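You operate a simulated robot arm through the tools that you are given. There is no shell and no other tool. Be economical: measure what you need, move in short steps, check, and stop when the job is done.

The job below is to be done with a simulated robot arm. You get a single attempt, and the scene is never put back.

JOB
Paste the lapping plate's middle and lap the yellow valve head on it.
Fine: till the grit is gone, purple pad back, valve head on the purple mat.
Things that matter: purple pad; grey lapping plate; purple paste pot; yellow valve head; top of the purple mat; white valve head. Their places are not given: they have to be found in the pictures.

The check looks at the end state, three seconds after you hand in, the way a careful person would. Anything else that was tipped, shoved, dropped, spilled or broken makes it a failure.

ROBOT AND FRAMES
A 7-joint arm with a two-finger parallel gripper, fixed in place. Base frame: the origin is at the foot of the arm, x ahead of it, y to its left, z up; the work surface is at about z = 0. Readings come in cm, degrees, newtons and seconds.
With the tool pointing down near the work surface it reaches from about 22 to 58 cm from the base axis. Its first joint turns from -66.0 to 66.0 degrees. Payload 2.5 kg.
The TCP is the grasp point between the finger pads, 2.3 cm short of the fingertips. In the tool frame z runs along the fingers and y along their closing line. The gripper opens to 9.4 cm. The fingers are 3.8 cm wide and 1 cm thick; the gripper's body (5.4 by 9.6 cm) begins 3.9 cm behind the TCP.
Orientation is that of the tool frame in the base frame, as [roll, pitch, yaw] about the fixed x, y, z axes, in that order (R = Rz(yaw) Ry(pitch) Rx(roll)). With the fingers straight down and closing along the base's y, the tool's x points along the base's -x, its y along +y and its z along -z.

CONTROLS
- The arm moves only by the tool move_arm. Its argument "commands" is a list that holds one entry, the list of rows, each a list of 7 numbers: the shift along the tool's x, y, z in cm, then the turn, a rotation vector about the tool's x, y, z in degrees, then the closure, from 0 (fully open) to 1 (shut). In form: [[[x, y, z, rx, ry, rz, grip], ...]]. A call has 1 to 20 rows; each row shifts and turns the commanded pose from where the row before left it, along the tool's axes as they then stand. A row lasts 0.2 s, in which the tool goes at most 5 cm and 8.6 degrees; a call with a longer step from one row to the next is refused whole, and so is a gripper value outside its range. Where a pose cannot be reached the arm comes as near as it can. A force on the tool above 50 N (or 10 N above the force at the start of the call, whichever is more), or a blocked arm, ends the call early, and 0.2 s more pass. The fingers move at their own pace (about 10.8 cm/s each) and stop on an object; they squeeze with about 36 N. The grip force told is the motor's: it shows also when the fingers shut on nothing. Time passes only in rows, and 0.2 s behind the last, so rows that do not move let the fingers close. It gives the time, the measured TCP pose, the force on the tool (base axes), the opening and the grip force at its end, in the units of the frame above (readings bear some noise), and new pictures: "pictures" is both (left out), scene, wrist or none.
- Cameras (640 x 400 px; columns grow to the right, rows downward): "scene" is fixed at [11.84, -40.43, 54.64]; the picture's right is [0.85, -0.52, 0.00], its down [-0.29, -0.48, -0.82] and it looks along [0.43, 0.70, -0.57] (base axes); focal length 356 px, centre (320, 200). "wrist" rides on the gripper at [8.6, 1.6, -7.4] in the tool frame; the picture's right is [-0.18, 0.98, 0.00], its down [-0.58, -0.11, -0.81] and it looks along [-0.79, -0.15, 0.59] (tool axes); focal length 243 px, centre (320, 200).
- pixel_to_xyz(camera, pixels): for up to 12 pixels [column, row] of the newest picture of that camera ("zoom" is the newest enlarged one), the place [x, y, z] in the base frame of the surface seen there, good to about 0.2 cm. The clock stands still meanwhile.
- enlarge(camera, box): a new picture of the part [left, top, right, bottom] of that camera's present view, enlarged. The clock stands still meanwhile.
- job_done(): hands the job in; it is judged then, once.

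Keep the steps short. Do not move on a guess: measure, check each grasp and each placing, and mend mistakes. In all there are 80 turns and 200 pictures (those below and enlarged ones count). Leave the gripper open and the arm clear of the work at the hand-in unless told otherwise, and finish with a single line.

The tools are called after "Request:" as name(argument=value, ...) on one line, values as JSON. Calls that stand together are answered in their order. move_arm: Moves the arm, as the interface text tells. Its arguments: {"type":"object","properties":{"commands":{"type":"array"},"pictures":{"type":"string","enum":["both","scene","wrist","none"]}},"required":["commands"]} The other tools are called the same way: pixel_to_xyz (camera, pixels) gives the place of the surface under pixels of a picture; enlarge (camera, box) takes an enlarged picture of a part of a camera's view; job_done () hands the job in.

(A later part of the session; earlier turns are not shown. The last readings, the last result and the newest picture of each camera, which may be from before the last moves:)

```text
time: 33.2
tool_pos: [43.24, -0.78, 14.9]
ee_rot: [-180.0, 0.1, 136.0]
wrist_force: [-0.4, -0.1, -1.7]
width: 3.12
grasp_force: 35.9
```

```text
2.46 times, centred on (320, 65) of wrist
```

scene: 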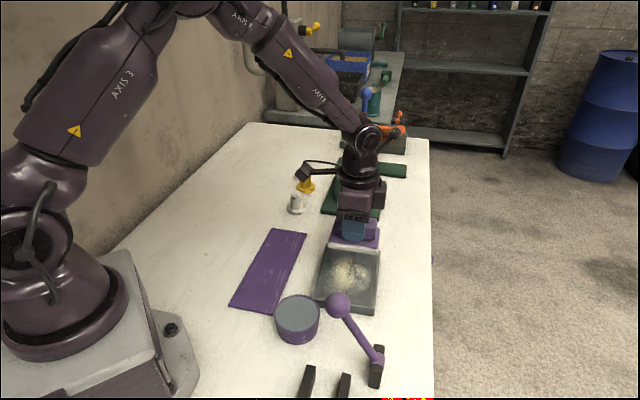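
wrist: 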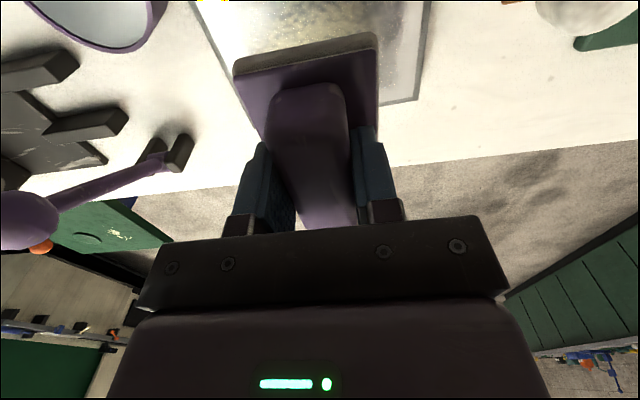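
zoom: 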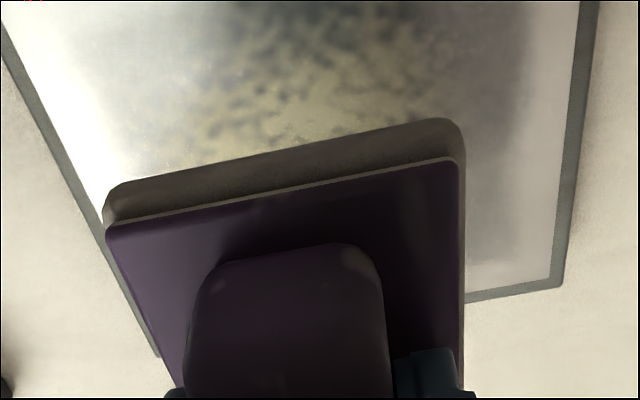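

A grey film now lies around the mottled patch. One more set of wipes over the middle to see whether it builds up.

Request:
move_arm(commands=[[[0, 0, 2, 0, 0, 0, 1], [0, 0, 2, 0, 0, 0, 1], [0, 0, 2, 0, 0, 0, 1], [0, 0, 1.8, 0, 0, 0, 1], [0, 0, 0.5, 0, 0, 0, 1], [0, 0, 0.15, 0, 0, 0, 1], [0, -0.7, 0.03, 0, 0, 0, 1], [0, -0.7, 0, 0, 0, 0, 1], [0.3, -0.6, 0, 0, 0, 0, 1], [0, 0.7, 0, 0, 0, 0, 1], [0, 0.7, 0, 0, 0, 0, 1], [0, 0.7, 0, 0, 0, 0, 1], [0, 0.7, 0, 0, 0, 0, 1], [-0.6, 0.6, 0, 0, 0, 0, 1], [0, -0.7, 0, 0, 0, 0, 1], [0.3, -0.7, 0, 0, 0, 0, 1], [0, 0, 0, 0, 0, 0, 1]]], pictures="none")

Request:
move_arm(commands=[[[0, 0, -0.5, 0, 0, 0, 1], [0, 0, -2, 0, 0, 0, 1], [0, 0, -2, 0, 0, 0, 1], [0, 0, -2, 0, 0, 0, 1], [0, 0, -2, 0, 0, 0, 1], [0, 1, -2, 0, 0, 0, 1], [0, 2, -2, 0, 0, 0, 1], [0, 2, -1, 0, 0, 0, 1], [0, 0, 0, 0, 0, 0, 1]]])

Request:
enlarge(camera="scene", box=[312, 240, 388, 318])

```text
time: 36.8
tool_pos: [43.39, -0.57, 6.32]
ee_rot: [179.9, 0.2, 135.9]
wrist_force: [5.4, 2.0, 11.8]
width: 3.15
grasp_force: 36.1
```

```text
time: 38.8
tool_pos: [46.62, 2.99, 19.91]
ee_rot: [-180.0, 0.0, 136.0]
wrist_force: [-0.3, 0.6, -0.7]
width: 3.14
grasp_force: 35.5
```

scene: 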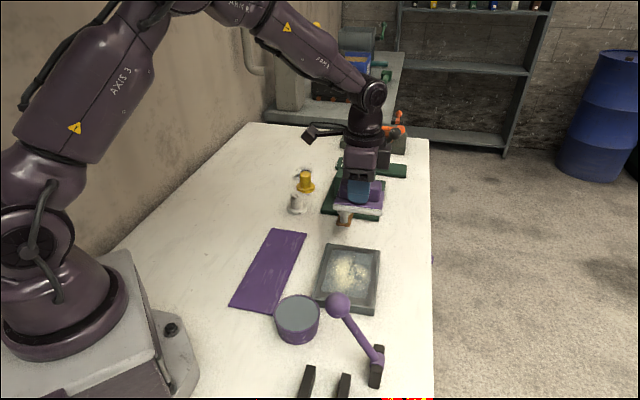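
wrist: 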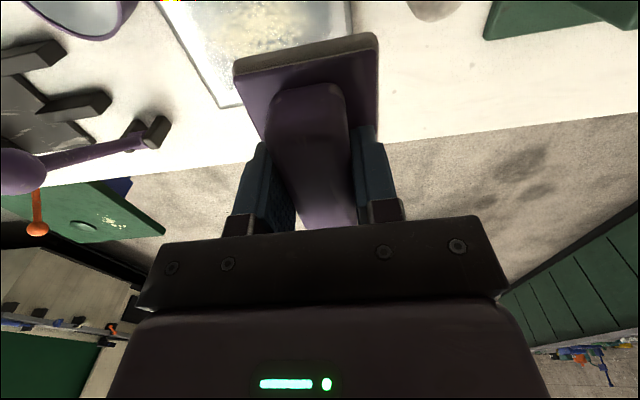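

```text
5.13 times, centred on (350, 279) of scene
```

zoom: 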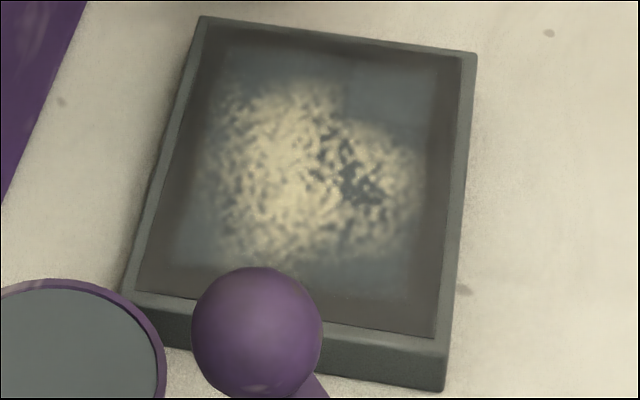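

The paste film clearly builds with wiping. One more set for good coverage.

Request:
move_arm(commands=[[[0, -2, 1, 0, 0, 0, 1], [0, -2, 2, 0, 0, 0, 1], [0, -1, 2, 0, 0, 0, 1], [0, 0, 2, 0, 0, 0, 1], [0, 0, 2, 0, 0, 0, 1], [0, 0, 2, 0, 0, 0, 1], [0, 0, 1.8, 0, 0, 0, 1], [0, 0, 0.5, 0, 0, 0, 1], [0, 0, 0.18, 0, 0, 0, 1], [0, -0.7, 0.03, 0, 0, 0, 1], [0, -0.7, 0, 0, 0, 0, 1], [0, -0.7, 0, 0, 0, 0, 1], [0, 0.7, 0, 0, 0, 0, 1], [0, 0.7, 0, 0, 0, 0, 1], [0, 0.7, 0, 0, 0, 0, 1], [0, 0.7, 0, 0, 0, 0, 1], [0, 0.7, 0, 0, 0, 0, 1], [0, 0.7, 0, 0, 0, 0, 1], [0, 0, 0, 0, 0, 0, 1]]], pictures="none")

Request:
move_arm(commands=[[[0, -0.7, 0, 0, 0, 0, 1], [0, -0.7, 0, 0, 0, 0, 1], [0, -0.7, 0, 0, 0, 0, 1], [0, -0.7, 0, 0, 0, 0, 1], [0, 0.7, 0, 0, 0, 0, 1], [0, 0, -0.5, 0, 0, 0, 1], [0, 0, -2, 0, 0, 0, 1], [0, 0, -2, 0, 0, 0, 1], [0, 0, -2, 0, 0, 0, 1], [0, 0, -2, 0, 0, 0, 1], [0, 1, -2, 0, 0, 0, 1], [0, 2, -2, 0, 0, 0, 1], [0, 2, -1, 0, 0, 0, 1], [0, 0, 0, 0, 0, 0, 1]]], pictures="scene")

Request:
enlarge(camera="scene", box=[312, 240, 388, 318])

```text
time: 42.8
tool_pos: [44.58, 0.93, 6.46]
ee_rot: [-179.9, 0.0, 136.0]
wrist_force: [0.2, 0.0, -1.2]
width: 3.12
grasp_force: 36.5
```

```text
time: 45.8
tool_pos: [46.54, 3.15, 19.92]
ee_rot: [179.9, 0.1, 136.0]
wrist_force: [0.1, -0.1, -0.7]
width: 3.12
grasp_force: 36.0
```

scene: 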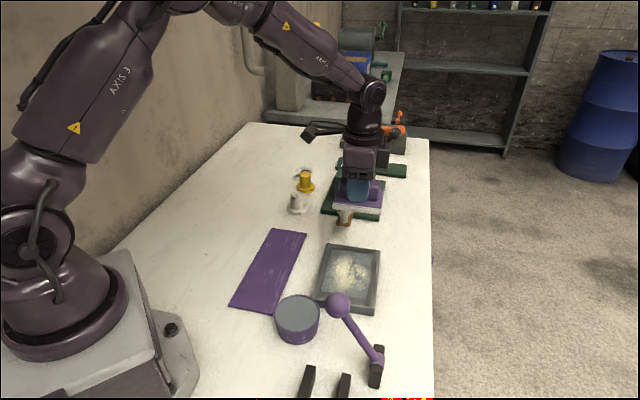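

```text
5.13 times, centred on (350, 279) of scene
```

zoom: 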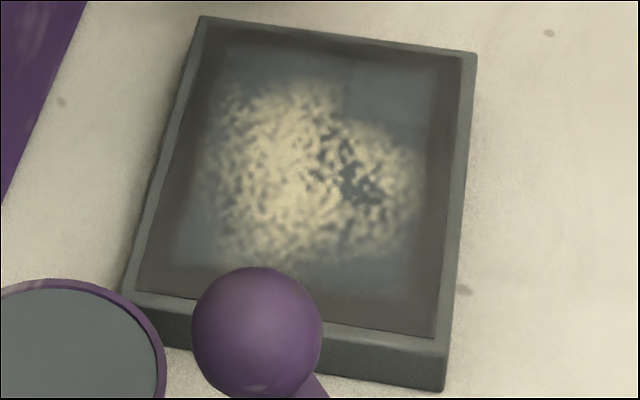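

Contact was light that time, but the film covers the middle. Now the pad goes back: first above home (57.08,3.75).

Request:
move_arm(commands=[[[-1.41, 1.56, 0, 0, 0, 0, 1], [-1.41, 1.56, 0, 0, 0, 0, 1], [-1.41, 1.56, 0, 0, 0, 0, 1], [-1.41, 1.56, 0, 0, 0, 0, 1], [-1.41, 1.56, 0, 0, 0, 0, 1], [0, 0, 2, 0, 0, 0, 1], [0, 0, 2, 0, 0, 0, 1], [0, 0, 2, 0, 0, 0, 1], [0, 0, 2, 0, 0, 0, 1], [0, 0, 2, 0, 0, 0, 1], [0, 0, 2, 0, 0, 0, 1], [0, 0, 2, 0, 0, 0, 1], [0, 0, 0.5, 0, 0, 0, 1], [0, 0, 0, 0, 0, 0, 1]]])

```text
time: 48.8
tool_pos: [56.81, 3.62, 5.42]
ee_rot: [-179.9, 0.0, 136.1]
wrist_force: [1.0, 0.0, -0.9]
width: 3.14
grasp_force: 35.8
```

scene: 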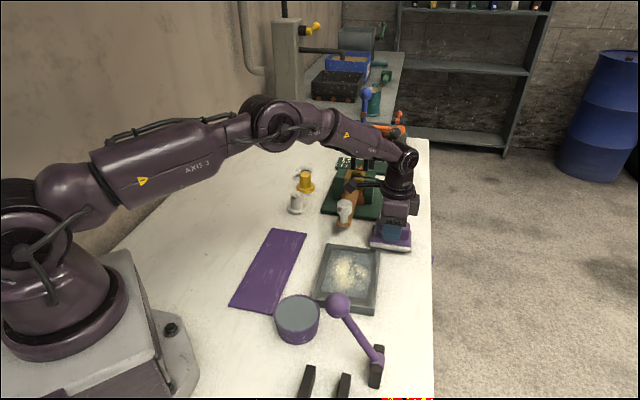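
wrist: 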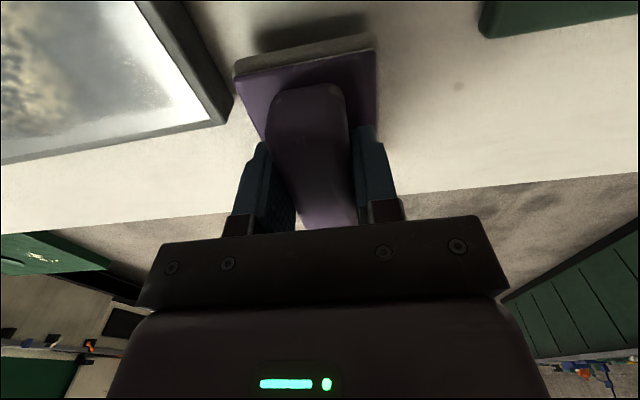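

A small correction, then lowering gently.

Request:
move_arm(commands=[[[-0.09, 0.27, 0.3, 0, 0, 0, 1], [0, 0, 0.3, 0, 0, 0, 1], [0, 0, 0.2, 0, 0, 0, 1], [0, 0, 0, 0, 0, 0, 1]]], pictures="none")

Request:
move_arm(commands=[[[0, 0, 0.15, 0, 0, 0, 1], [0, 0, 0.1, 0, 0, 0, 1], [0, 0, 0, 0, 0, 0, 1]]], pictures="none")

```text
time: 49.8
tool_pos: [57.35, 4.0, 4.55]
ee_rot: [180.0, -0.1, 136.0]
wrist_force: [0.0, -0.1, -1.2]
width: 3.11
grasp_force: 36.3
```

```text
time: 50.6
tool_pos: [57.41, 3.8, 4.28]
ee_rot: [180.0, 0.1, 135.9]
wrist_force: [0.1, 0.0, -1.8]
width: 3.14
grasp_force: 36.2
```

Request:
move_arm(commands=[[[0.1, -0.15, 0.1, 0, 0, 0, 1], [0, 0, 0.1, 0, 0, 0, 1], [0, 0, 0, 0, 0, 0, 1]]], pictures="scene")

Request:
enlarge(camera="scene", box=[340, 190, 440, 270])

```text
time: 51.4
tool_pos: [57.28, 3.76, 4.27]
ee_rot: [180.0, 0.1, 136.0]
wrist_force: [-2.8, -0.4, 6.4]
width: 3.14
grasp_force: 35.7
```

scene: 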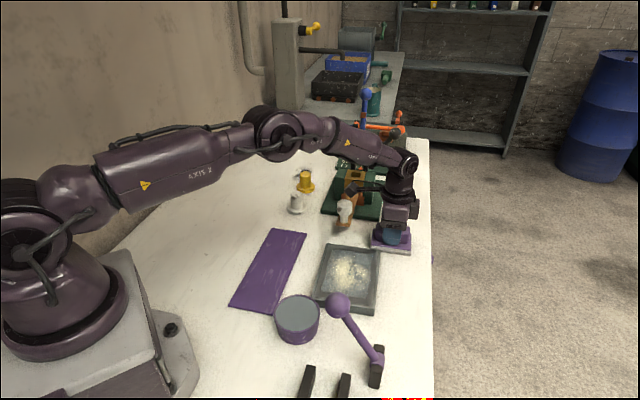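

```text
5.00 times, centred on (390, 230) of scene
```

zoom: 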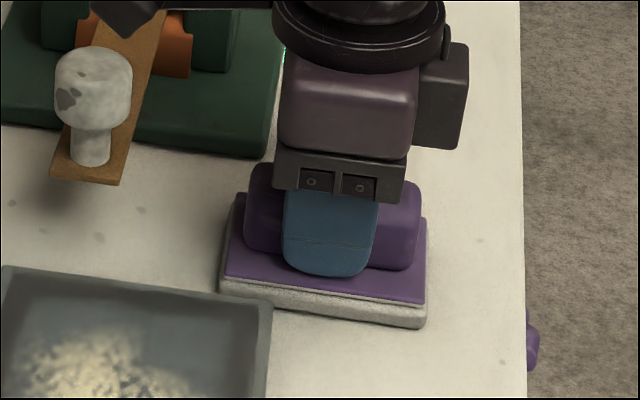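

Pad is seated on the table (6 N). Opening and rising.

Request:
move_arm(commands=[[[0, 0, 0, 0, 0, 0, 0.7], [0, 0, 0, 0, 0, 0, 0.4], [0, 0, 0, 0, 0, 0, 0], [0, 0, 0, 0, 0, 0, 0], [0, 0, -1, 0, 0, 0, 0], [0, 0, -2, 0, 0, 0, 0], [0, 0, -3, 0, 0, 0, 0], [0, 0, -3, 0, 0, 0, 0], [0, 0, -3, 0, 0, 0, 0], [0, 0, -3, 0, 0, 0, 0], [0, 0, -3, 0, 0, 0, 0], [0, 0, -3, 0, 0, 0, 0], [0, 0, 0, 0, 0, 0, 0]]], pictures="scene")

Request:
enlarge(camera="scene", box=[280, 130, 440, 270])

Request:
pixel_to_xyz(camera="scene", pixels=[[378, 248], [410, 254], [408, 232], [382, 226], [362, 92], [366, 100], [351, 160], [360, 145], [368, 148], [357, 175], [345, 203], [372, 152]])

```text
time: 54.2
tool_pos: [57.15, 3.79, 25.19]
ee_rot: [180.0, 0.0, 136.0]
wrist_force: [-1.1, -0.5, -0.2]
width: 9.4
grasp_force: 0.0
```

scene: 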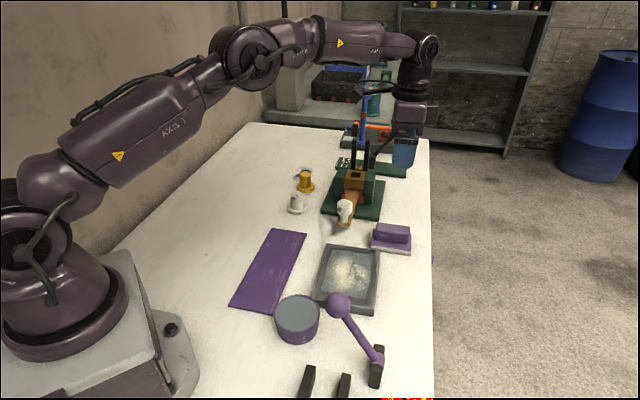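

```text
2.86 times, centred on (360, 200) of scene
```

zoom: 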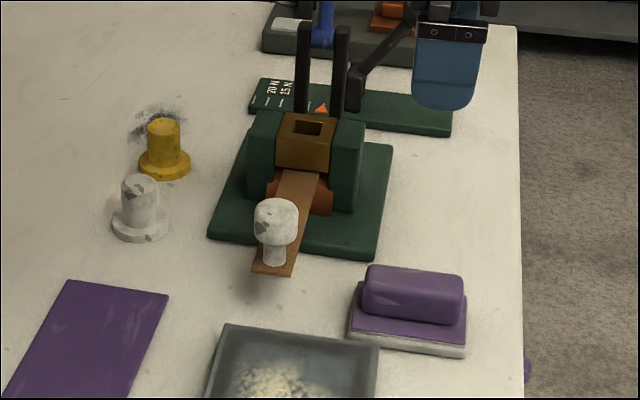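

```text
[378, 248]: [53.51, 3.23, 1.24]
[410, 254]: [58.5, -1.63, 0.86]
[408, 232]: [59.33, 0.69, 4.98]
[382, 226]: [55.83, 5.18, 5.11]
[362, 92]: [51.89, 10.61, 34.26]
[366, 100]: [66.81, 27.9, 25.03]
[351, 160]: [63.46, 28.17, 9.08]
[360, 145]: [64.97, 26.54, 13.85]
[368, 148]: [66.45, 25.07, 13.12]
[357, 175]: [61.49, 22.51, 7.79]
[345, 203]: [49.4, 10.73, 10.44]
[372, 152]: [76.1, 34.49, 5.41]
```

The pad is back in place. The yellow valve stands at about (52.7,34.4), r≈63 cm, beyond vertical reach, so I'll tilt the tool outward 30°. First I'll move to (42,28,25) and turn.

Request:
move_arm(commands=[[[2.77, 0.69, 0, 0, 0, 0, 0], [2.77, 0.69, 0, 0, 0, 0, 0], [2.77, 0.69, 0, 0, 0, 0, 0], [2.77, 0.69, 0, 0, 0, 0, 0], [2.77, 0.69, 0, 0, 0, 0, 0], [2.77, 0.69, 0, 0, 0, 0, 0], [2.77, 0.69, 0, 0, 0, 0, 0], [2.77, 0.69, 0, 0, 0, 0, 0], [2.77, 0.69, 0, 0, 0, 0, 0], [2.77, 0.69, 0, 0, 0, 0, 0], [0, 0, 0, 0, 0, -8, 0], [0, 0, 0, 0, 0, -8, 0], [0, 0, 0, 0, 0, -8, 0], [0, 0, 0, 0, 0, -8, 0], [0, 0, 0, 0, 0, -8, 0], [0, 0, 0, 0, 0, -8, 0], [0, 0, 0, 0, 0, -8, 0], [0, 0, 0, 0, 0, -8, 0], [0, 0, 0, 0, 0, 0, 0]]])

```text
time: 58.2
tool_pos: [42.16, 28.11, 25.26]
ee_rot: [-180.0, 0.0, -159.9]
wrist_force: [0.9, 0.3, -0.6]
width: 9.42
grasp_force: 0.1
```

scene: 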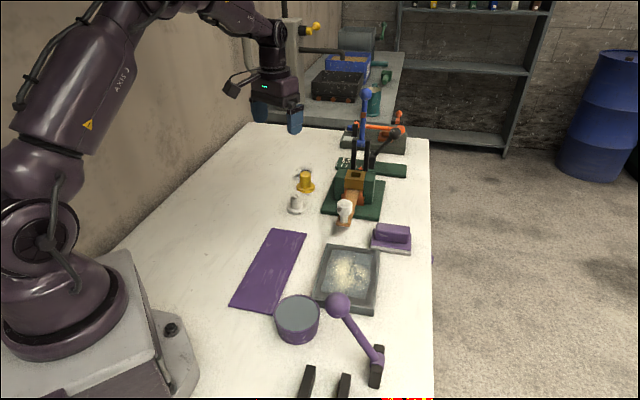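
wrist: 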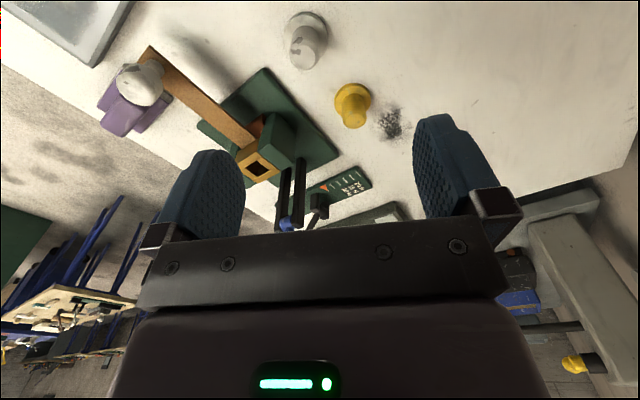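

Good view of the yellow valve at (352,105). Measuring it.

Request:
enlarge(camera="wrist", box=[270, 0, 430, 140])

Request:
pixel_to_xyz(camera="wrist", pixels=[[341, 98], [354, 96], [367, 94], [345, 120], [354, 122], [365, 118], [349, 108], [337, 100], [371, 96], [352, 84], [290, 40], [310, 35]])

```text
2.86 times, centred on (350, 70) of wrist
```

zoom: 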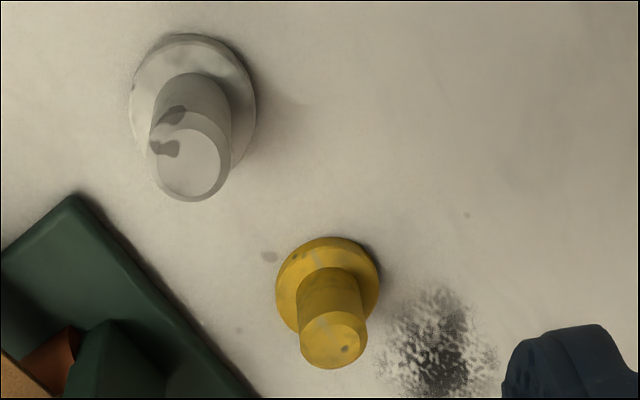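

```text
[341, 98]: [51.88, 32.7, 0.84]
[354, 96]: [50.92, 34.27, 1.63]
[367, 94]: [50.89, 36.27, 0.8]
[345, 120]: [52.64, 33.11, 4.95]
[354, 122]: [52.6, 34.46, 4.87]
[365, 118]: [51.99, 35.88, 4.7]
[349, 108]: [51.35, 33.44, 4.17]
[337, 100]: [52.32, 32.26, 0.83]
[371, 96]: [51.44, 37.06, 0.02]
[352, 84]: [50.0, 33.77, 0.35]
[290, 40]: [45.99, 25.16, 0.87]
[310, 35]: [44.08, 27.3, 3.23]
```

Stem centre is about (52.5,34.5), top z≈5, diameter ≈3. I'll tilt −30° and go to a standoff 12 cm back along the approach.

Request:
move_arm(commands=[[[0, 0, 0, 0, -7.5, 0, 0], [0, 0, 0, 0, -7.5, 0, 0], [0, 0, 0, 0, -7.5, 0, 0], [0, 0, 0, 0, -7.5, 0, 0], [0.03, 0.41, 2.03, 0, 0, 0, 0], [0.03, 0.41, 2.03, 0, 0, 0, 0], [0.03, 0.41, 2.03, 0, 0, 0, 0], [0.03, 0.41, 2.03, 0, 0, 0, 0], [0.03, 0.41, 2.03, 0, 0, 0, 0], [0.03, 0.41, 2.03, 0, 0, 0, 0], [0, 0, 0, 0, 0, 0, 0]]])

```text
time: 60.6
tool_pos: [46.83, 32.4, 14.54]
ee_rot: [180.0, 30.0, -159.9]
wrist_force: [0.3, 0.0, 0.3]
width: 9.4
grasp_force: 0.1
```

scene: 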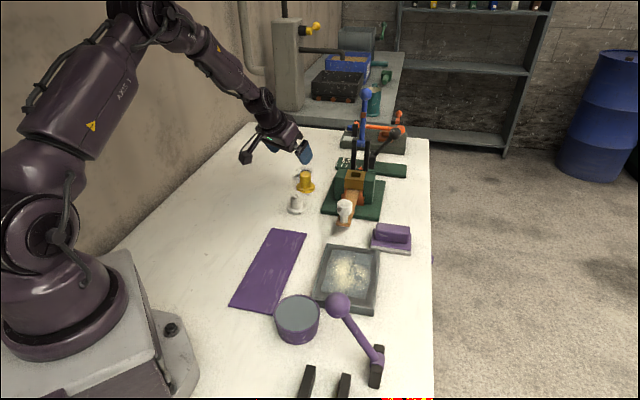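
wrist: 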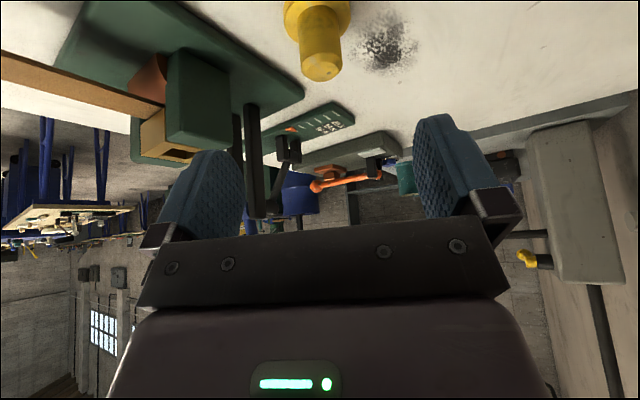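

The valve sits between the fingers' lines. Approaching 8 cm, then a check.

Request:
move_arm(commands=[[[0, 0, 2, 0, 0, 0, 0], [0, 0, 2, 0, 0, 0, 0], [0, 0, 2, 0, 0, 0, 0], [0, 0, 2, 0, 0, 0, 0], [0, 0, 0, 0, 0, 0, 0]]])

Request:
enlarge(camera="scene", box=[250, 120, 350, 230])

```text
time: 61.8
tool_pos: [50.61, 33.73, 7.52]
ee_rot: [180.0, 30.1, -160.0]
wrist_force: [-1.0, -0.8, 0.2]
width: 9.37
grasp_force: 0.0
```

scene: 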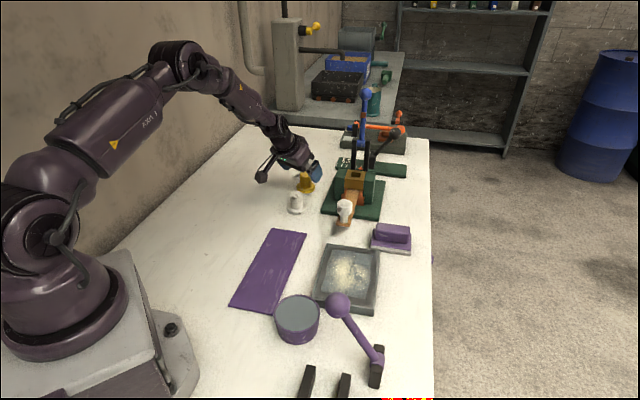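
wrist: 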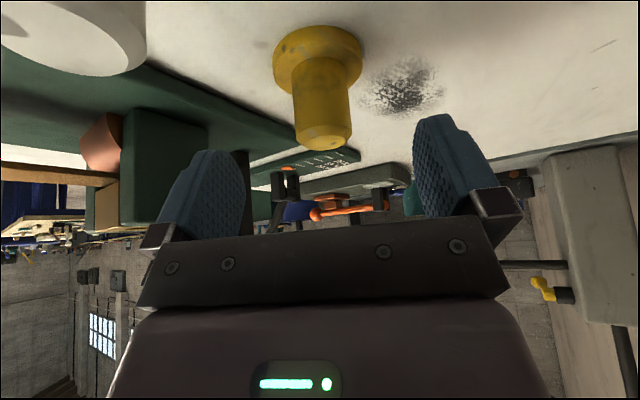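

```text
3.64 times, centred on (300, 175) of scene
```

zoom: 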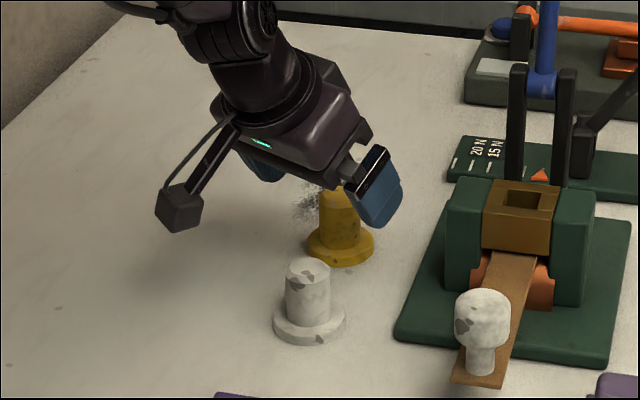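

The fingers straddle the stem and the camera box is clear of the white valve. Advancing the last 3.8 cm and closing.

Request:
move_arm(commands=[[[0, 0, 1, 0, 0, 0, 0], [0, 0, 1, 0, 0, 0, 0], [0, 0, 1, 0, 0, 0, 0], [0, 0, 0.8, 0, 0, 0, 0], [0, 0, 0, 0, 0, 0, 0.3], [0, 0, 0, 0, 0, 0, 0.6], [0, 0, 0, 0, 0, 0, 1], [0, 0, 0, 0, 0, 0, 1], [0, 0, 0, 0, 0, 0, 1]]])

Request:
enlarge(camera="scene", box=[250, 120, 350, 230])

```text
time: 63.8
tool_pos: [52.43, 34.47, 4.27]
ee_rot: [-179.9, 30.1, -160.0]
wrist_force: [0.7, 0.2, 0.5]
width: 3.08
grasp_force: 35.9
```

scene: 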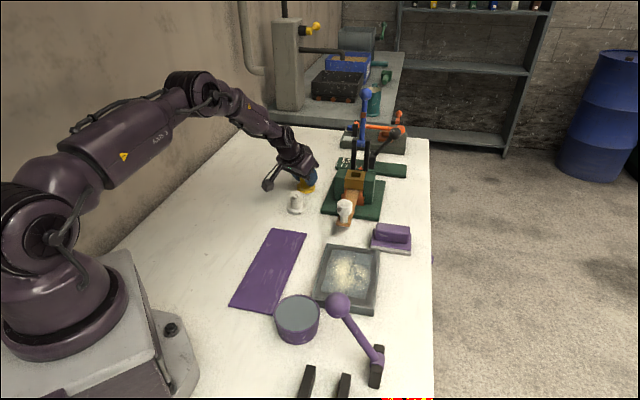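
wrist: 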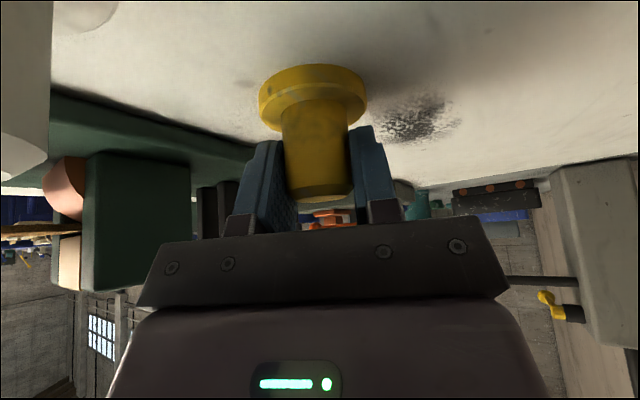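

```text
3.64 times, centred on (300, 175) of scene
```

zoom: 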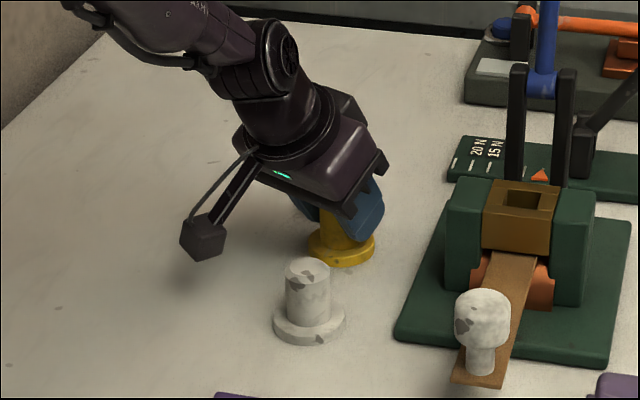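

Gripped at 3.08 width, with the face 4.27 below the TCP. Lifting vertically 14 cm and retracting to (40,20).

Request:
move_arm(commands=[[[-0.5, 0, -0.866, 0, 0, 0, 1], [-1, 0, -1.732, 0, 0, 0, 1], [-1, 0, -1.732, 0, 0, 0, 1], [-1, 0, -1.732, 0, 0, 0, 1], [-1, 0, -1.732, 0, 0, 0, 1], [-1, 0, -1.732, 0, 0, 0, 1], [-1, 0, -1.732, 0, 0, 0, 1], [-0.5, 0, -0.866, 0, 0, 0, 1], [1.8, -1.17, -1.04, 0, 0, 0, 1], [1.8, -1.17, -1.04, 0, 0, 0, 1], [1.8, -1.17, -1.04, 0, 0, 0, 1], [1.8, -1.17, -1.04, 0, 0, 0, 1], [1.8, -1.17, -1.04, 0, 0, 0, 1], [1.8, -1.17, -1.04, 0, 0, 0, 1], [1.8, -1.17, -1.04, 0, 0, 0, 1], [1.8, -1.17, -1.04, 0, 0, 0, 1], [0, 0, 0, 0, 0, 0, 1]]])

Request:
enlarge(camera="scene", box=[210, 90, 390, 230])

```text
time: 67.4
tool_pos: [39.79, 19.8, 18.29]
ee_rot: [-180.0, 30.0, -160.0]
wrist_force: [0.0, 0.2, -1.1]
width: 3.03
grasp_force: 36.3
```

scene: 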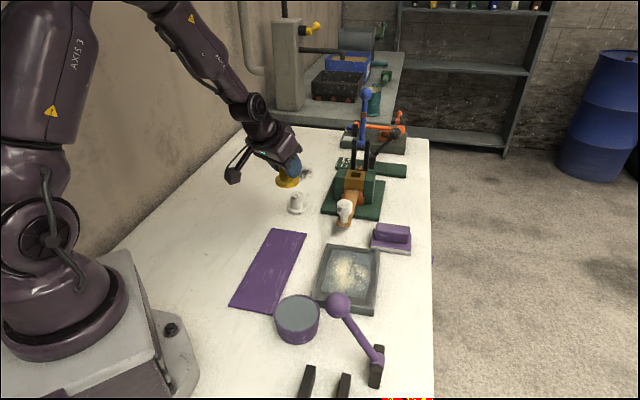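
wrist: 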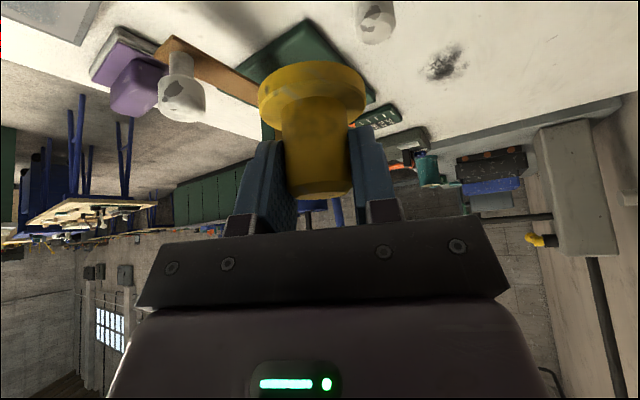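

```text
2.86 times, centred on (300, 160) of scene
```

zoom: 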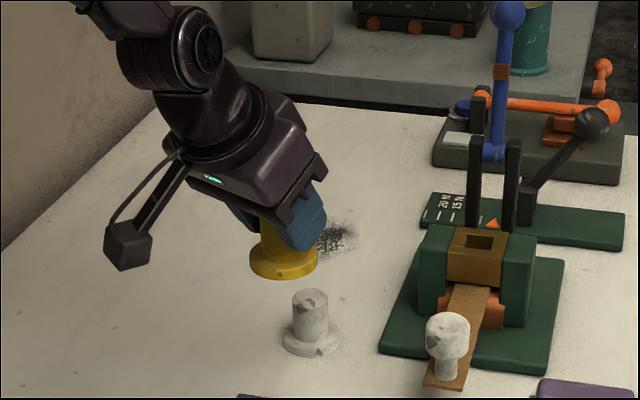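

Valve upright in the grip. Moving over the plate middle and down to TCP ≈9.3.

Request:
move_arm(commands=[[[0.36, -2.25, -0.21, 0, 0, 0, 1], [0.36, -2.25, -0.21, 0, 0, 0, 1], [0.36, -2.25, -0.21, 0, 0, 0, 1], [0.36, -2.25, -0.21, 0, 0, 0, 1], [0.36, -2.25, -0.21, 0, 0, 0, 1], [0.36, -2.25, -0.21, 0, 0, 0, 1], [0.36, -2.25, -0.21, 0, 0, 0, 1], [0.36, -2.25, -0.21, 0, 0, 0, 1], [0.36, -2.25, -0.21, 0, 0, 0, 1], [0.9, 0, 1.56, 0, 0, 0, 1], [0.9, 0, 1.56, 0, 0, 0, 1], [0.9, 0, 1.56, 0, 0, 0, 1], [0.9, 0, 1.56, 0, 0, 0, 1], [0.9, 0, 1.56, 0, 0, 0, 1], [0, 0, 0, 0, 0, 0, 1]]])

Request:
enlarge(camera="scene", box=[270, 190, 410, 320])

```text
time: 70.6
tool_pos: [43.35, -0.58, 9.25]
ee_rot: [179.9, 30.0, -159.9]
wrist_force: [0.0, 0.3, -2.0]
width: 3.04
grasp_force: 35.8
```

scene: 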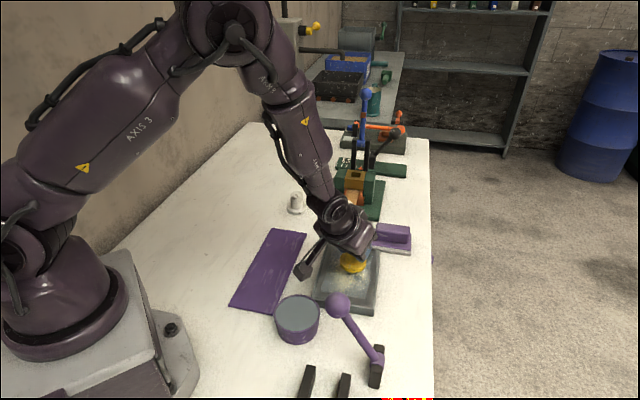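
wrist: 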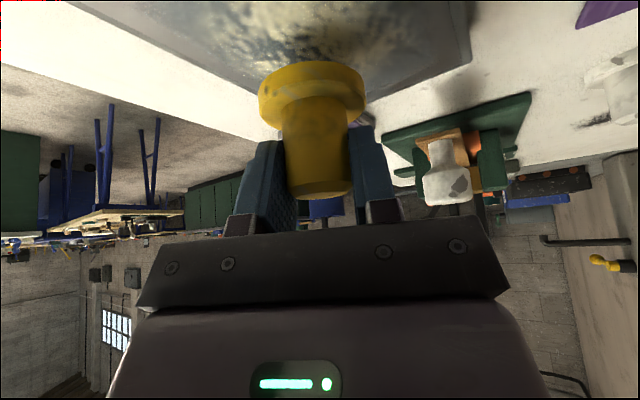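

```text
3.08 times, centred on (340, 255) of scene
```

zoom: 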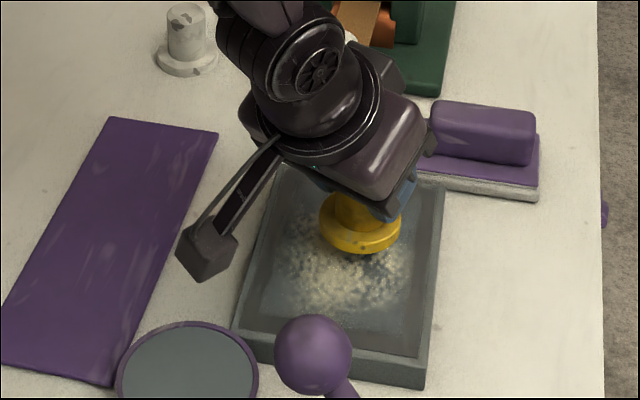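

Over the middle. Lowering to near contact, then small steps.

Request:
move_arm(commands=[[[0.5, 0, 0.866, 0, 0, 0, 1], [0.5, 0, 0.866, 0, 0, 0, 1], [0.1, 0, 0.173, 0, 0, 0, 1], [0.05, 0, 0.087, 0, 0, 0, 1], [0, 0, 0, 0, 0, 0, 1]]], pictures="none")

Request:
move_arm(commands=[[[0.05, 0, 0.087, 0, 0, 0, 1], [0.05, 0, 0.087, 0, 0, 0, 1], [0, 0, 0, 0, 0, 0, 1]]], pictures="none")

```text
time: 71.8
tool_pos: [43.34, -0.55, 6.91]
ee_rot: [180.0, 30.0, -160.0]
wrist_force: [0.1, -0.1, -1.1]
width: 3.01
grasp_force: 36.5
```

```text
time: 72.6
tool_pos: [43.41, -0.44, 6.8]
ee_rot: [-180.0, 30.0, -160.0]
wrist_force: [-0.3, 0.2, -1.0]
width: 3.0
grasp_force: 35.9
```

Request:
move_arm(commands=[[[0.05, 0, 0.087, 0, 0, 0, 1], [0, 0, 0, 0, 0, 0, 1]]], pictures="none")

Request:
move_arm(commands=[[[0.05, 0, 0.087, 0, 0, 0, 1], [0, 0, 0, 0, 0, 0, 1]]], pictures="none")

Request:
move_arm(commands=[[[0.05, 0, 0.087, 0, 0, 0, 1], [0, 0, 0, 0, 0, 0, 1]]], pictures="none")

```text
time: 73.2
tool_pos: [43.51, -0.45, 6.61]
ee_rot: [-180.0, 30.0, -160.0]
wrist_force: [0.0, 0.5, -1.5]
width: 3.04
grasp_force: 36.5
```

```text
time: 73.8
tool_pos: [43.44, -0.51, 6.56]
ee_rot: [-180.0, 30.1, -160.0]
wrist_force: [-1.2, -0.3, 3.5]
width: 2.99
grasp_force: 36.0
```

```text
time: 74.4
tool_pos: [43.5, -0.58, 6.65]
ee_rot: [-180.0, 30.2, -160.0]
wrist_force: [-3.0, -0.7, 14.2]
width: 2.99
grasp_force: 35.9
```

About 15 N on the plate. Lapping one circle of 1.5 cm radius.

Request:
move_arm(commands=[[[-0.65, 0, 0.375, 0, 0, 0, 1], [-0.65, 0, 0.375, 0, 0, 0, 1], [0.173, 0.75, -0.1, 0, 0, 0, 1], [0.476, 0.55, -0.275, 0, 0, 0, 1], [0.65, 0.2, -0.375, 0, 0, 0, 1], [0.65, -0.2, -0.375, 0, 0, 0, 1], [0.476, -0.55, -0.275, 0, 0, 0, 1], [0.173, -0.75, -0.1, 0, 0, 0, 1], [-0.173, -0.75, 0.1, 0, 0, 0, 1], [-0.476, -0.55, 0.275, 0, 0, 0, 1], [-0.65, -0.2, 0.375, 0, 0, 0, 1], [-0.65, 0.2, 0.375, 0, 0, 0, 1], [-0.476, 0.55, 0.275, 0, 0, 0, 1], [-0.173, 0.75, 0.1, 0, 0, 0, 1]]])

Request:
enlarge(camera="scene", box=[300, 230, 400, 320])

```text
time: 77.4
tool_pos: [44.77, 0.11, 6.53]
ee_rot: [-180.0, 30.1, -159.9]
wrist_force: [2.7, -3.8, 11.3]
width: 3.01
grasp_force: 35.7
```

scene: 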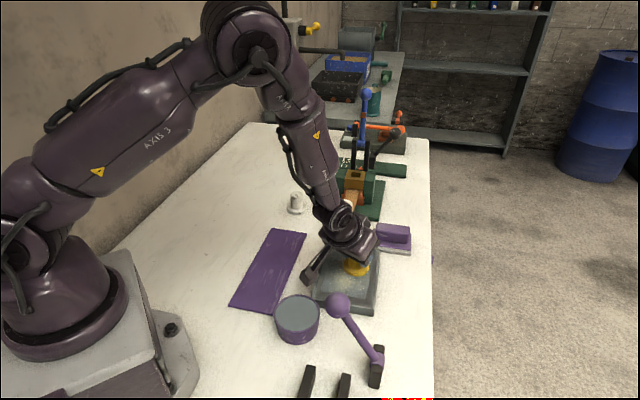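
wrist: 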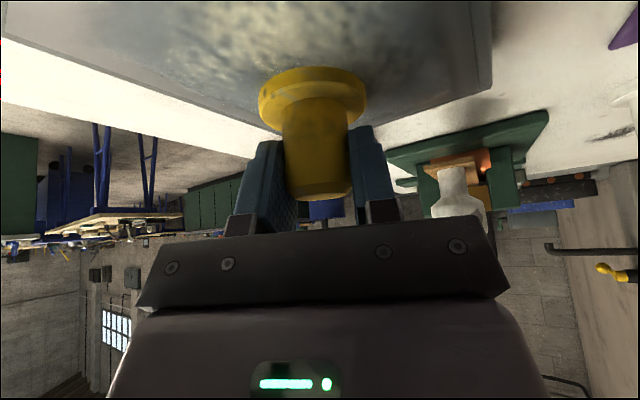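

```text
4.44 times, centred on (350, 275) of scene
```

zoom: 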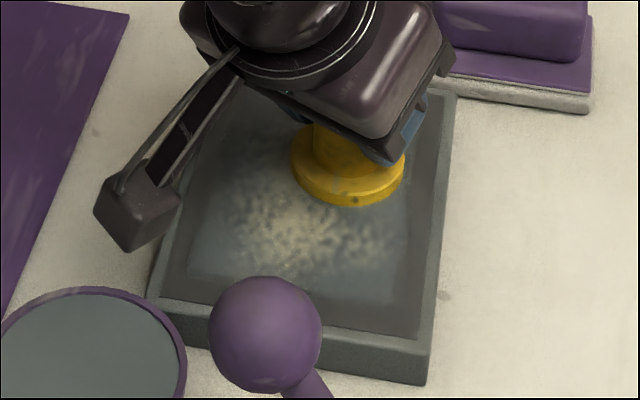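

The grit pattern is fading. Another circle (force ~12 N).

Request:
move_arm(commands=[[[0.173, 0.75, -0.1, 0, 0, 0, 1], [0.476, 0.55, -0.275, 0, 0, 0, 1], [0.65, 0.2, -0.375, 0, 0, 0, 1], [0.65, -0.2, -0.375, 0, 0, 0, 1], [0.476, -0.55, -0.275, 0, 0, 0, 1], [0.173, -0.75, -0.1, 0, 0, 0, 1], [-0.173, -0.75, 0.1, 0, 0, 0, 1], [-0.476, -0.55, 0.275, 0, 0, 0, 1], [-0.65, -0.2, 0.375, 0, 0, 0, 1], [-0.65, 0.2, 0.375, 0, 0, 0, 1], [-0.476, 0.55, 0.275, 0, 0, 0, 1], [-0.173, 0.75, 0.1, 0, 0, 0, 1], [0.65, 0, -0.375, 0, 0, 0, 1], [0.65, 0, -0.375, 0, 0, 0, 1], [0.65, 0, -0.375, 0, 0, 0, 1], [0.65, 0, -0.375, 0, 0, 0, 1], [0, 0, 0, 0, 0, 0, 1]]], pictures="scene")

Request:
enlarge(camera="scene", box=[300, 230, 400, 320])

```text
time: 81.0
tool_pos: [41.95, -0.86, 6.45]
ee_rot: [-180.0, 30.0, -160.0]
wrist_force: [4.6, 1.0, 10.0]
width: 3.02
grasp_force: 35.8
```

scene: 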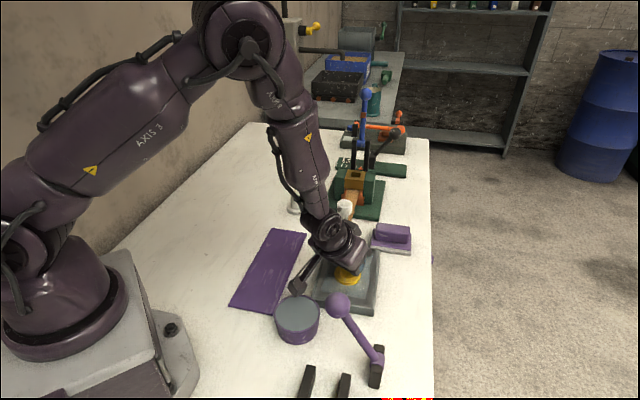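

```text
4.44 times, centred on (350, 275) of scene
```

zoom: 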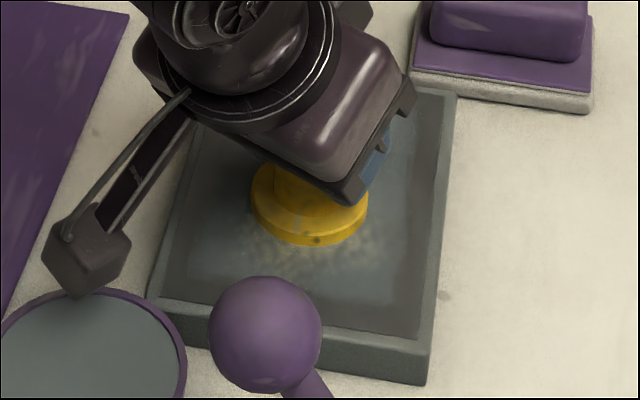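

Much fainter. Another circle.

Request:
move_arm(commands=[[[-0.173, -0.75, 0.1, 0, 0, 0, 1], [-0.476, -0.55, 0.275, 0, 0, 0, 1], [-0.65, -0.2, 0.375, 0, 0, 0, 1], [-0.65, 0.2, 0.375, 0, 0, 0, 1], [-0.476, 0.55, 0.275, 0, 0, 0, 1], [-0.173, 0.75, 0.1, 0, 0, 0, 1], [0.173, 0.75, -0.1, 0, 0, 0, 1], [0.476, 0.55, -0.275, 0, 0, 0, 1], [0.65, 0.2, -0.375, 0, 0, 0, 1], [0.65, -0.2, -0.375, 0, 0, 0, 1], [0.476, -0.55, -0.275, 0, 0, 0, 1], [0.173, -0.75, -0.1, 0, 0, 0, 1], [-0.65, 0, 0.375, 0, 0, 0, 1], [-0.65, 0, 0.375, 0, 0, 0, 1], [-0.65, 0, 0.375, 0, 0, 0, 1], [-0.65, 0, 0.375, 0, 0, 0, 1], [0, 0, 0, 0, 0, 0, 1]]])

Request:
enlarge(camera="scene", box=[300, 230, 400, 320])

Request:
enlarge(camera="wrist", box=[150, 0, 510, 140])

```text
time: 84.6
tool_pos: [44.85, 0.12, 6.46]
ee_rot: [179.9, 30.0, -160.0]
wrist_force: [-0.1, 1.1, -0.4]
width: 3.0
grasp_force: 35.9
```

scene: 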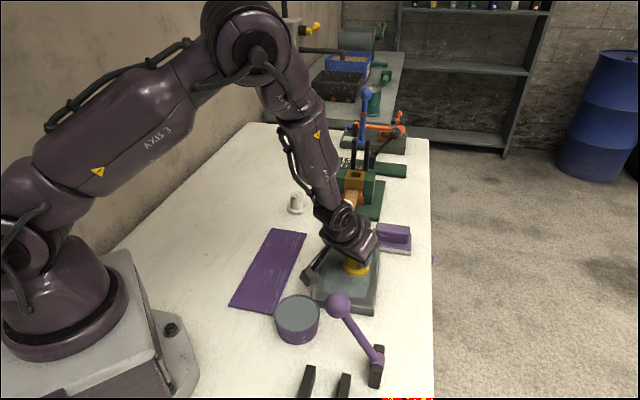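
wrist: 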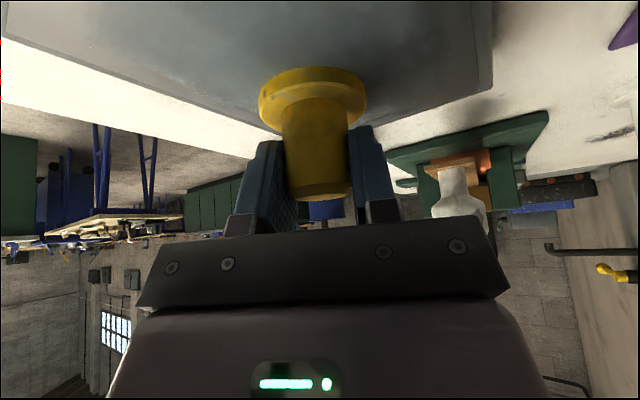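

```text
4.44 times, centred on (350, 275) of scene
```

zoom: 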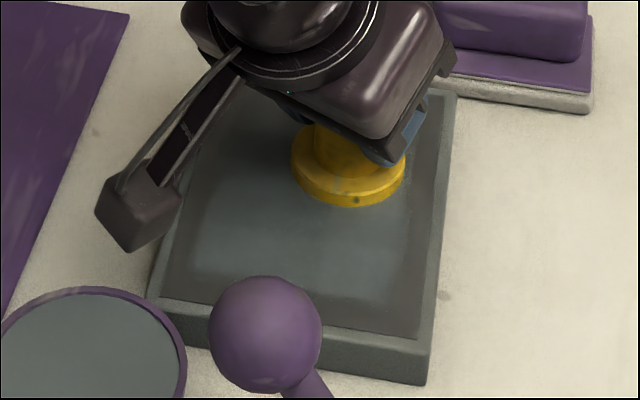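

```text
1.78 times, centred on (330, 70) of wrist
```

zoom: 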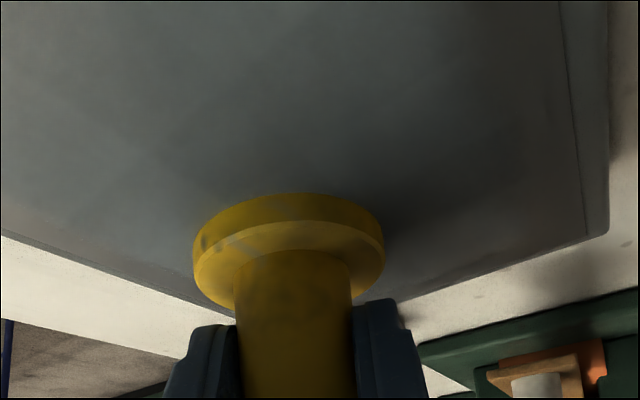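

The grit is gone and the film is smooth. Lifting clear to check the plate and measure the mat.

Request:
move_arm(commands=[[[-0.15, 0, -0.26, 0, 0, 0, 1], [-0.5, 0, -0.866, 0, 0, 0, 1], [-1, 0, -1.732, 0, 0, 0, 1], [-1, 0, -1.732, 0, 0, 0, 1], [-1, 0, -1.732, 0, 0, 0, 1], [-0.5, 1, -0.866, 0, 0, 0, 1], [0, 2, 0, 0, 0, 0, 1], [0, 2, 0, 0, 0, 0, 1], [0, 2, 0, 0, 0, 0, 1], [0, 2, 0, 0, 0, 0, 1], [0, 0, 0, 0, 0, 0, 1]]])

Request:
enlarge(camera="scene", box=[210, 190, 400, 330])

Request:
pixel_to_xyz(camera="scene", pixels=[[274, 230], [305, 235], [272, 312], [231, 304], [268, 270], [275, 258], [283, 248], [180, 330], [150, 330], [255, 280]])

```text
time: 87.0
tool_pos: [41.83, 8.55, 14.83]
ee_rot: [-179.9, 29.9, -160.1]
wrist_force: [1.1, 1.6, -1.3]
width: 3.0
grasp_force: 35.9
```

scene: 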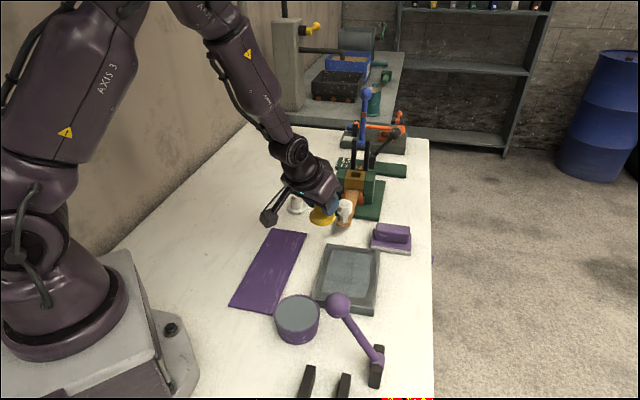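
wrist: 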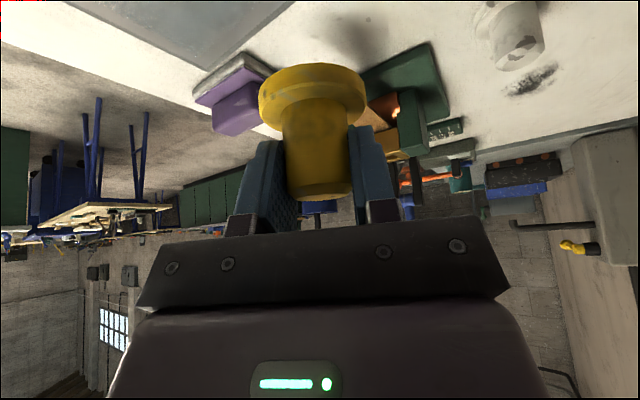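

```text
2.86 times, centred on (305, 260) of scene
```

zoom: 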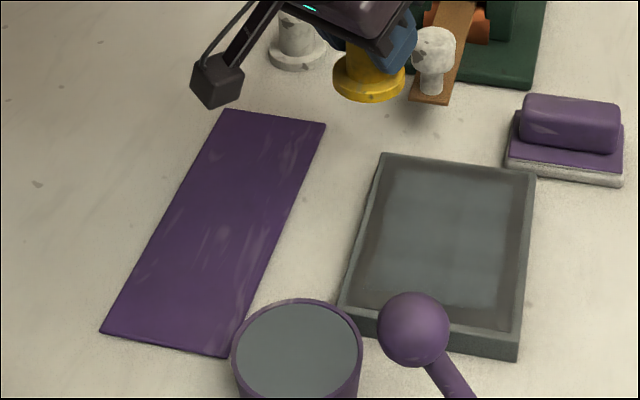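

```text
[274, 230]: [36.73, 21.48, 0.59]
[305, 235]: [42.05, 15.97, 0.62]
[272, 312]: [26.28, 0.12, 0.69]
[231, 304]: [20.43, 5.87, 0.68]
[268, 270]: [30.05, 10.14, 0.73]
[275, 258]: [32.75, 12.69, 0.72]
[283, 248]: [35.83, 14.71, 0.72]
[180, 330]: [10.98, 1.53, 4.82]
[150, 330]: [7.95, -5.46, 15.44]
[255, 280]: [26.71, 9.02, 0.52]
```

The plate is clean and smooth. The mat's top is at z≈0.65, with its centreline through (35.5,15). Moving over that point and descending to TCP ≈5.8.

Request:
move_arm(commands=[[[0.65, 1.64, -0.38, 0, 0, 0, 1], [0.65, 1.64, -0.38, 0, 0, 0, 1], [0.65, 1.64, -0.38, 0, 0, 0, 1], [0.65, 1.64, -0.38, 0, 0, 0, 1], [0.65, 1.64, -0.38, 0, 0, 0, 1], [0.9, 0, 1.56, 0, 0, 0, 1], [0.9, 0, 1.56, 0, 0, 0, 1], [0.9, 0, 1.56, 0, 0, 0, 1], [0.9, 0, 1.56, 0, 0, 0, 1], [0.9, 0, 1.56, 0, 0, 0, 1], [0, 0, 0, 0, 0, 0, 1]]])

Request:
enlarge(camera="scene", box=[220, 190, 340, 290])

```text
time: 89.4
tool_pos: [35.53, 14.97, 5.92]
ee_rot: [180.0, 30.0, -160.1]
wrist_force: [-0.1, 0.8, -1.8]
width: 3.0
grasp_force: 36.3
```

scene: 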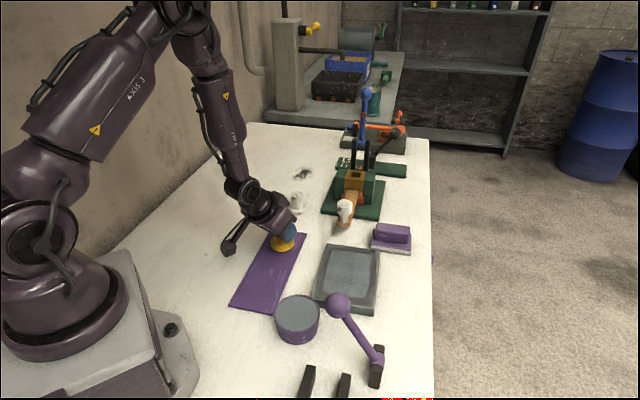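
wrist: 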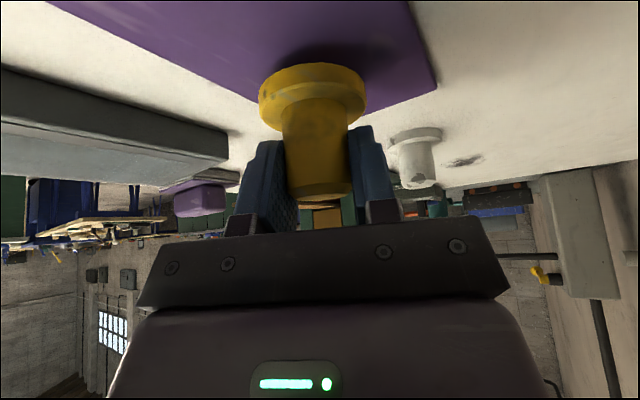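

```text
4.00 times, centred on (280, 240) of scene
```

zoom: 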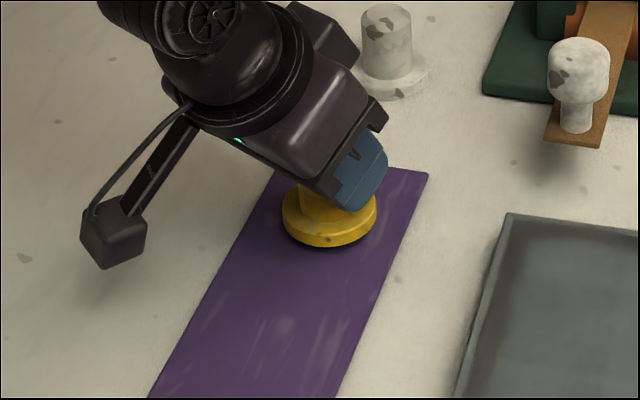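

Over the mat. Lowering in small steps to contact.

Request:
move_arm(commands=[[[0.25, 0, 0.433, 0, 0, 0, 1], [0.1, 0, 0.173, 0, 0, 0, 1], [0.05, 0, 0.087, 0, 0, 0, 1], [0, 0, 0, 0, 0, 0, 1]]], pictures="none")

Request:
move_arm(commands=[[[0.05, 0, 0.087, 0, 0, 0, 1], [0.05, 0, 0.087, 0, 0, 0, 1], [0, 0, 0, 0, 0, 0, 1]]], pictures="none")

```text
time: 90.4
tool_pos: [35.35, 14.84, 5.16]
ee_rot: [180.0, 30.0, -160.0]
wrist_force: [0.3, 0.7, -2.1]
width: 3.0
grasp_force: 35.9
```

```text
time: 91.2
tool_pos: [35.37, 14.97, 4.81]
ee_rot: [-180.0, 29.9, -160.0]
wrist_force: [0.2, -0.4, -0.8]
width: 3.01
grasp_force: 36.2
```

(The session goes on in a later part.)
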